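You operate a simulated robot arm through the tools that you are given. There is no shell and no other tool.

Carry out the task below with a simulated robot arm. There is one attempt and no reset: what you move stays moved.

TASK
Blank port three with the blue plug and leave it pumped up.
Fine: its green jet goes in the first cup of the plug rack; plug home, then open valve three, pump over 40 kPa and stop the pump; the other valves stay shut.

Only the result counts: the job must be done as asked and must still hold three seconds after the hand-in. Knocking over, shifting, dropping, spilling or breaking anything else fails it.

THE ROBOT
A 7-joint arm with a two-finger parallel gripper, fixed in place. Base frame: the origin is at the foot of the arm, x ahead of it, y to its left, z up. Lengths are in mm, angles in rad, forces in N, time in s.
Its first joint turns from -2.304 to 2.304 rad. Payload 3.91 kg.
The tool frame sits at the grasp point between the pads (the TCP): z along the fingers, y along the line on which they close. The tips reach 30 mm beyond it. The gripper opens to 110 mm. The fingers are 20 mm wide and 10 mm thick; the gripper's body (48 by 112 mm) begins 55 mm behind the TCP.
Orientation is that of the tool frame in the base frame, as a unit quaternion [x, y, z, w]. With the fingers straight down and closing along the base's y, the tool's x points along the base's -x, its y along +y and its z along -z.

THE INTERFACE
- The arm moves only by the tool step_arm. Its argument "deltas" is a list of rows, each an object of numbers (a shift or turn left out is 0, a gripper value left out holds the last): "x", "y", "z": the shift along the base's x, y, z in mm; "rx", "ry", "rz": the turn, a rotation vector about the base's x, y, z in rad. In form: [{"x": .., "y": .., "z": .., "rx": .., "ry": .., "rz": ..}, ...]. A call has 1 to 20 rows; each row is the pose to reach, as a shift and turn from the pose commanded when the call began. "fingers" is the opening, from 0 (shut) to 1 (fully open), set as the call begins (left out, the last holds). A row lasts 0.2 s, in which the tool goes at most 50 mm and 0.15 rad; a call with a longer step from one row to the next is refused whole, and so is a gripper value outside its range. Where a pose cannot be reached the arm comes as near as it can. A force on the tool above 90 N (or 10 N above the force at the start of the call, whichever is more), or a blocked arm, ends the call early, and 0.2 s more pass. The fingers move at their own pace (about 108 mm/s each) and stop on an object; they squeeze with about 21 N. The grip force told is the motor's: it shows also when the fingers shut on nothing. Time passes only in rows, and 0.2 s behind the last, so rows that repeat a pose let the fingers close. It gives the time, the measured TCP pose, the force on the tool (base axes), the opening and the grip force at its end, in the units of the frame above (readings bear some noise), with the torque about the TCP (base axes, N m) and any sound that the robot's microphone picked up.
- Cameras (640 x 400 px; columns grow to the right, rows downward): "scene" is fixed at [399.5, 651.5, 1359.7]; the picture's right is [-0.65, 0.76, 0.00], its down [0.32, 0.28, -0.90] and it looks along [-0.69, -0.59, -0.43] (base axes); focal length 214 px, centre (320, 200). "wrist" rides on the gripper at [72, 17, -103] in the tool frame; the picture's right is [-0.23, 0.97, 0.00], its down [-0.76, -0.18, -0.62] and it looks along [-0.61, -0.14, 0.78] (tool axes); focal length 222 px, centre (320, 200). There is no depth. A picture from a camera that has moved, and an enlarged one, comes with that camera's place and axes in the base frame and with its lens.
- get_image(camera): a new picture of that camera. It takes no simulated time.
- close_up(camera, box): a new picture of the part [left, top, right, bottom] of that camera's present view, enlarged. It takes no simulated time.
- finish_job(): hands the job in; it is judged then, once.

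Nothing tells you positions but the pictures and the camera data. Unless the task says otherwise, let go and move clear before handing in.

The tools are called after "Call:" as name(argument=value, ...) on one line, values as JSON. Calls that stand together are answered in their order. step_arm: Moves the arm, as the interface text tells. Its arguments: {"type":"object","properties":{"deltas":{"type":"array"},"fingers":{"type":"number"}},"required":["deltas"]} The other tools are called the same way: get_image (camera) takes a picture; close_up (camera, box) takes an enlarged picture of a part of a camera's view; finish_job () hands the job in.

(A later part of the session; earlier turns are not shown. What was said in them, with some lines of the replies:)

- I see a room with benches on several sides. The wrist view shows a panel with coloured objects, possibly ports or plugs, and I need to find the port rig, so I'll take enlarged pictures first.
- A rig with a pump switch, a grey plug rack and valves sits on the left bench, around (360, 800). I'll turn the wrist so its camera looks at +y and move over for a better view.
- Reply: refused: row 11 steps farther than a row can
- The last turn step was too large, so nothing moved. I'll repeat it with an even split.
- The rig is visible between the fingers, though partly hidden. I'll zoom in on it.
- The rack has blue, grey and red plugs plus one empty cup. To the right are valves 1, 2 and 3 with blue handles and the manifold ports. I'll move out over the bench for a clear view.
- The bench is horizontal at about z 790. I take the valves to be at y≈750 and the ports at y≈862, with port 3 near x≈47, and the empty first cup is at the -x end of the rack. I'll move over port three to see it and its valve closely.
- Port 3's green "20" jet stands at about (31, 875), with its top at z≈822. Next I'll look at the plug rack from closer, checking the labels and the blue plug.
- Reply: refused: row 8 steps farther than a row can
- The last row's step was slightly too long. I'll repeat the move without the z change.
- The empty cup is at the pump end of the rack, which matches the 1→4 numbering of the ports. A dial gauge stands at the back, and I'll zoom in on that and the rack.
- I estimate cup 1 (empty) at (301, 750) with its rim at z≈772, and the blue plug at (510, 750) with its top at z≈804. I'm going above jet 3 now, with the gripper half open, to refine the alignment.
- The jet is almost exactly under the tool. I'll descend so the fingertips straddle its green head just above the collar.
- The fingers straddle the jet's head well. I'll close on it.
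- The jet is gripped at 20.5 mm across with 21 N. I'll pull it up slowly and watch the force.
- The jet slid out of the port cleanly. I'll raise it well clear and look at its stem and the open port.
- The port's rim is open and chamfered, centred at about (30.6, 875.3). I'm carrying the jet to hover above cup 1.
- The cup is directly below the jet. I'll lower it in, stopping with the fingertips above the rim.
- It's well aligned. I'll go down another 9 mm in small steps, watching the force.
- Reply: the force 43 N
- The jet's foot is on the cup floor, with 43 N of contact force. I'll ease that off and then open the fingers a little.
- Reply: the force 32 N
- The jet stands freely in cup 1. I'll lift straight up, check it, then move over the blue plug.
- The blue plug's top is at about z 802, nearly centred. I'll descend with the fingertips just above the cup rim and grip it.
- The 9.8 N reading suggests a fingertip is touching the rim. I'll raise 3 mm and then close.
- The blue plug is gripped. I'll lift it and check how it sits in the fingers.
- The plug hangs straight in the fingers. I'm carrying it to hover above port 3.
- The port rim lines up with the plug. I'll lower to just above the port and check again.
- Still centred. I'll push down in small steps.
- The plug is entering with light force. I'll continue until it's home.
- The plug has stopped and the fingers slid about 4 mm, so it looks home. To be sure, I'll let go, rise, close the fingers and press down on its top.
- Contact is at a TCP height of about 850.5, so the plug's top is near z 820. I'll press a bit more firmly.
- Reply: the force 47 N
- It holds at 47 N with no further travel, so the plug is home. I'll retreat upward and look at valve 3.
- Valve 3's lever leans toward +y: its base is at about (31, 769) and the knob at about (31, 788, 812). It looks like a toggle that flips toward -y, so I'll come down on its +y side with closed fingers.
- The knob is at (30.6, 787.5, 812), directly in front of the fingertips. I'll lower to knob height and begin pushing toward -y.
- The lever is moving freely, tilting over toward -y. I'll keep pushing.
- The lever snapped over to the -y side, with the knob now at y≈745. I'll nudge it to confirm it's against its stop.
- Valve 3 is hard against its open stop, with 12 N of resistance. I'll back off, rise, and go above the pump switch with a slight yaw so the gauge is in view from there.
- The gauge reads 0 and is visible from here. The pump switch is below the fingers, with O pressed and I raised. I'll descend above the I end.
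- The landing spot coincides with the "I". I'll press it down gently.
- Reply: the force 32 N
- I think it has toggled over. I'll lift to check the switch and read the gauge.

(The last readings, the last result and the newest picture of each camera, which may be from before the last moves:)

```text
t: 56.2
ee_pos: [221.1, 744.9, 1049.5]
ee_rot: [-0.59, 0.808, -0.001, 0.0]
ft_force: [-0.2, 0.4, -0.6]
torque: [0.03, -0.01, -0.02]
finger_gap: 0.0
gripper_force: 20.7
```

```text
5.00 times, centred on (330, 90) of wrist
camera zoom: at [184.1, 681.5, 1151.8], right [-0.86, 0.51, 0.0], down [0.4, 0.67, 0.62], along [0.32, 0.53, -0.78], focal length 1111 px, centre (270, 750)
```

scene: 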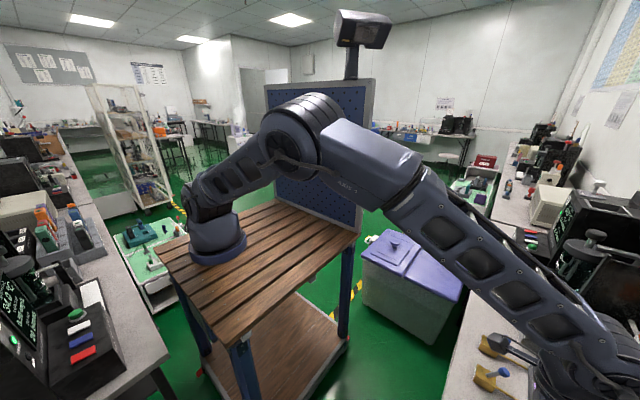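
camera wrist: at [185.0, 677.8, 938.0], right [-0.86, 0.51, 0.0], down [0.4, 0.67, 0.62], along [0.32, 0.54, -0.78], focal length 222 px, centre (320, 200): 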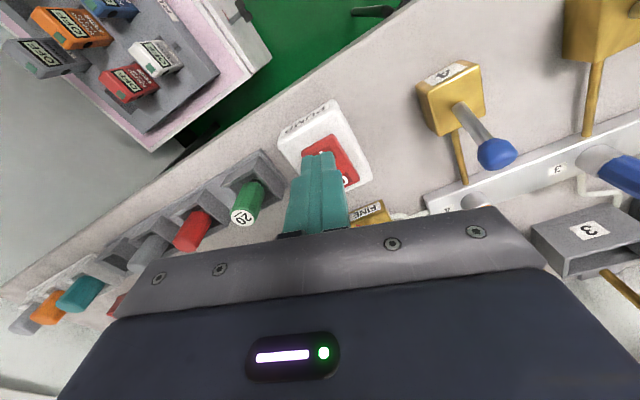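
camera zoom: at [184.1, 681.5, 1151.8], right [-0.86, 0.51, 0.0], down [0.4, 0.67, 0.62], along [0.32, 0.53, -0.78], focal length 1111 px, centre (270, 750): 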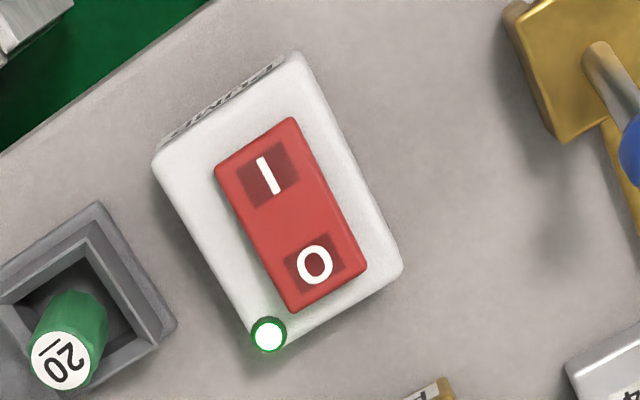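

The pump lamp is lit and the gauge is already at about 40 kPa and rising. I'll go straight to the O end and press it.

Call:
step_arm(deltas=[{"y": 15, "z": -45}, {"y": 29.5, "z": -90}, {"y": 29.5, "z": -139}, {"y": 29.5, "z": -188}, {"y": 29.5, "z": -221}, {"y": 29.5, "z": -231}, {"y": 29.5, "z": -234}])

Call:
close_up(camera="wrist", box=[240, 80, 400, 220])

```text
t: 57.8
ee_pos: [221.1, 774.9, 820.0]
ee_rot: [-0.59, 0.808, 0.003, 0.002]
ft_force: [1.2, -3.0, 49.0]
torque: [-0.62, -0.1, 0.13]
finger_gap: 0.0
gripper_force: 20.9
```

```text
2.86 times, centred on (320, 150) of wrist
camera zoom: at [183.7, 710.2, 922.7], right [-0.86, 0.51, 0.0], down [0.4, 0.67, 0.63], along [0.32, 0.54, -0.78], focal length 635 px, centre (320, 343)
```

zoom: 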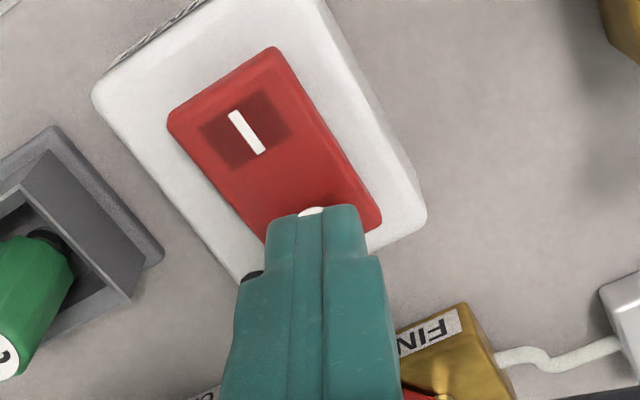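

The O end is pressed and the lamp looks dark. I'll lift and check the gauge and lamp.

Call:
step_arm(deltas=[{"z": 45}, {"y": -15, "z": 90}, {"y": -30, "z": 135}, {"y": -30, "z": 184}, {"y": -30, "z": 232}, {"y": -30, "z": 232}])

Call:
close_up(camera="wrist", box=[540, 190, 640, 300])

Call:
close_up(camera="wrist", box=[280, 50, 380, 130])

Call:
get_image(camera="wrist")

```text
t: 59.2
ee_pos: [220.7, 744.0, 1050.1]
ee_rot: [-0.591, 0.807, 0.0, 0.0]
ft_force: [0.8, -0.2, 0.6]
torque: [0.01, 0.01, -0.03]
finger_gap: 0.1
gripper_force: 20.6
```

```text
3.64 times, centred on (590, 245) of wrist
camera zoom: at [183.3, 679.5, 1152.9], right [-0.86, 0.51, 0.0], down [0.4, 0.67, 0.62], along [0.32, 0.54, -0.78], focal length 808 px, centre (-662, 36)
```

zoom: 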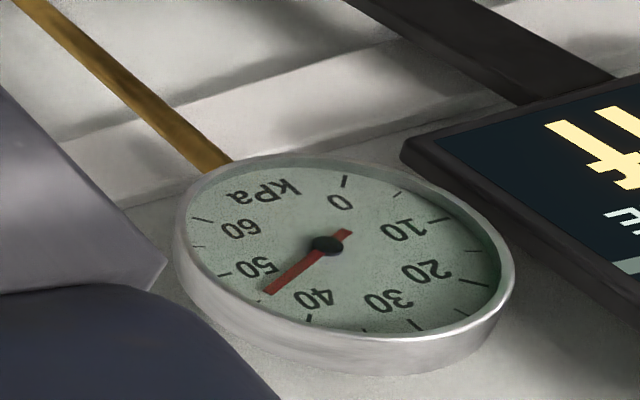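

```text
5.00 times, centred on (330, 90) of wrist
camera zoom: at [183.3, 679.5, 1152.9], right [-0.86, 0.51, 0.0], down [0.4, 0.67, 0.62], along [0.32, 0.54, -0.78], focal length 1111 px, centre (270, 750)
```

zoom: 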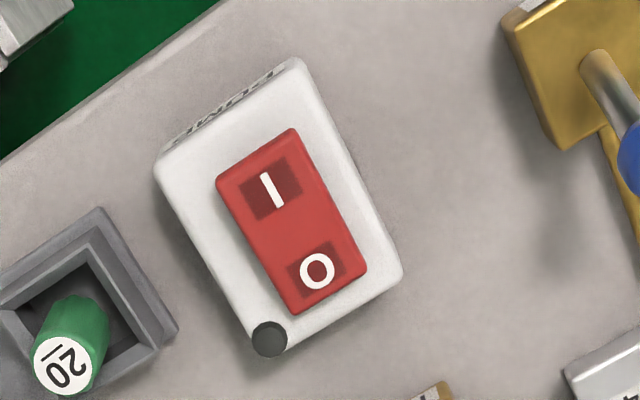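

```text
taken
camera wrist: at [183.3, 679.5, 1152.9], right [-0.86, 0.51, 0.0], down [0.4, 0.67, 0.62], along [0.32, 0.54, -0.78], focal length 222 px, centre (320, 200)
```

wrist: 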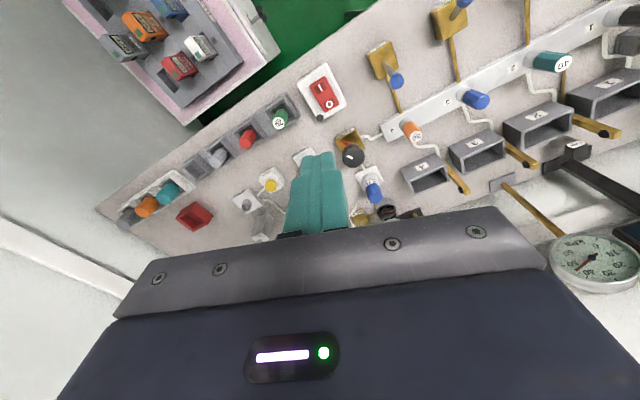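

The pump is off and the gauge reads about 46 kPa. I'll wait a few seconds to check that it holds.

Call:
step_arm(deltas=[{"z": 0}, {"z": 0}, {"z": 0}, {"z": 0}, {"z": 0}, {"z": 0}, {"z": 0}, {"z": 0}, {"z": 0}, {"z": 0}, {"z": 0}, {"z": 0}, {"z": 0}, {"z": 0}, {"z": 0}, {"z": 0}, {"z": 0}, {"z": 0}])

Call:
close_up(camera="wrist", box=[540, 190, 640, 300])

Call:
close_up(camera="wrist", box=[360, 0, 560, 140])

```text
t: 63.0
ee_pos: [221.3, 742.8, 1049.8]
ee_rot: [-0.59, 0.808, 0.0, -0.001]
ft_force: [-0.3, -0.4, -0.4]
torque: [0.01, -0.01, -0.03]
finger_gap: 0.0
gripper_force: 20.7
```

```text
3.64 times, centred on (590, 245) of wrist
camera zoom: at [183.3, 679.6, 1152.6], right [-0.86, 0.51, 0.0], down [0.4, 0.67, 0.62], along [0.32, 0.54, -0.78], focal length 808 px, centre (-662, 36)
```

zoom: 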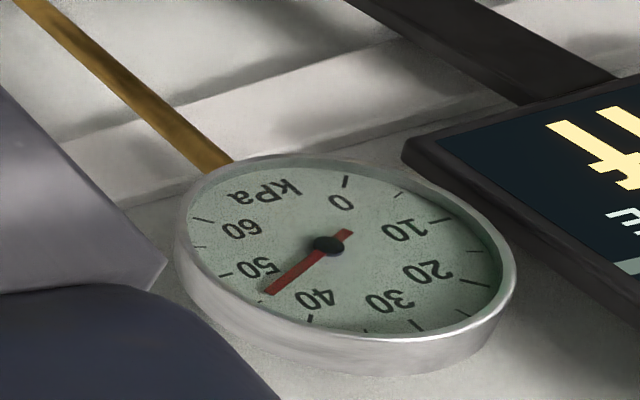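

```text
2.86 times, centred on (460, 70) of wrist
camera zoom: at [183.3, 679.6, 1152.6], right [-0.86, 0.51, 0.0], down [0.4, 0.67, 0.62], along [0.32, 0.54, -0.78], focal length 635 px, centre (-80, 571)
```

zoom: 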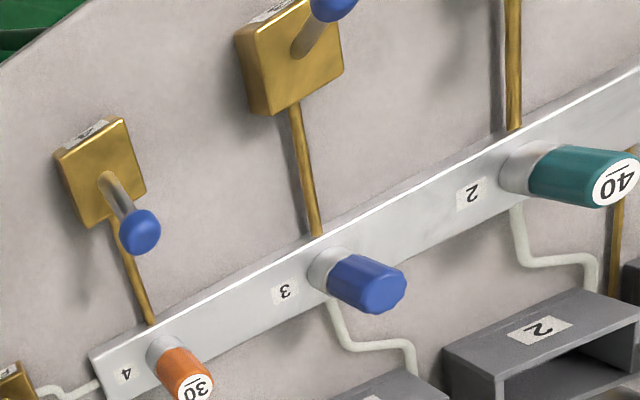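

The gauge is steady at about 46 kPa, the pump is off and valve 3 is open. The blue plug is seated in port 3 and the green jet is in cup 1. One last look at the other valves.

Call:
close_up(camera="scene", box=[440, 250, 640, 400])

Call:
close_up(camera="wrist", box=[480, 0, 640, 100])

Call:
close_up(camera="wrist", box=[100, 80, 300, 240])

```text
2.67 times, centred on (540, 325) of scene
camera zoom: at [399.5, 651.5, 1359.7], right [-0.65, 0.76, 0.0], down [0.32, 0.28, -0.9], along [-0.69, -0.59, -0.43], focal length 572 px, centre (-267, -133)
```

zoom: 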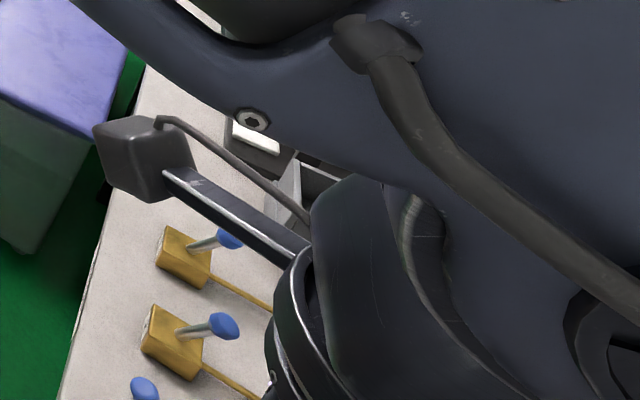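

```text
4.00 times, centred on (560, 50) of wrist
camera zoom: at [183.3, 679.6, 1152.6], right [-0.86, 0.51, 0.0], down [0.4, 0.67, 0.62], along [0.32, 0.54, -0.78], focal length 888 px, centre (-640, 800)
```

zoom: 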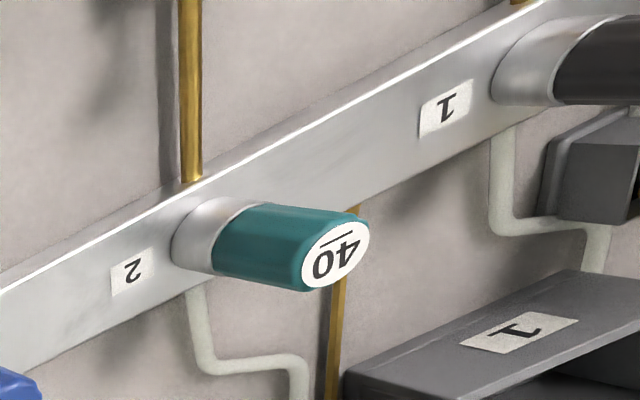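

```text
2.50 times, centred on (200, 160) of wrist
camera zoom: at [183.3, 679.6, 1152.6], right [-0.86, 0.51, 0.0], down [0.4, 0.67, 0.62], along [0.32, 0.54, -0.78], focal length 555 px, centre (620, 300)
```

zoom: 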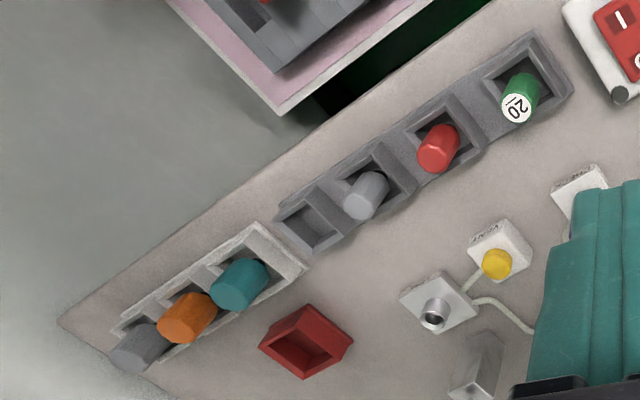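

Valves 1, 2 and 4 are still shut, nothing else has moved, and the arm is clear. I'm handing in the job.

Call:
finish_job()

```text
The job is handed in.
```

Port three is blanked with the blue plug and pumped up to about 46 kPa. I've handed the job in, but no verdict came back.

- **Jet:** the green "20" jet from port three is in the first cup of the plug rack, the one at the pump end.
- **Plug:** the blue plug is home. Pressing on its top with 47 N gave no further travel.
- **Valves:** valve three is open against its stop. Valves one, two and four are still shut.
- **Pressure:** the pump is off with its lamp out. The gauge didn't move while I watched it for nearly four seconds after the pump stopped.

The hand was empty and clear above the bench when I handed in, and I saw nothing else moved.
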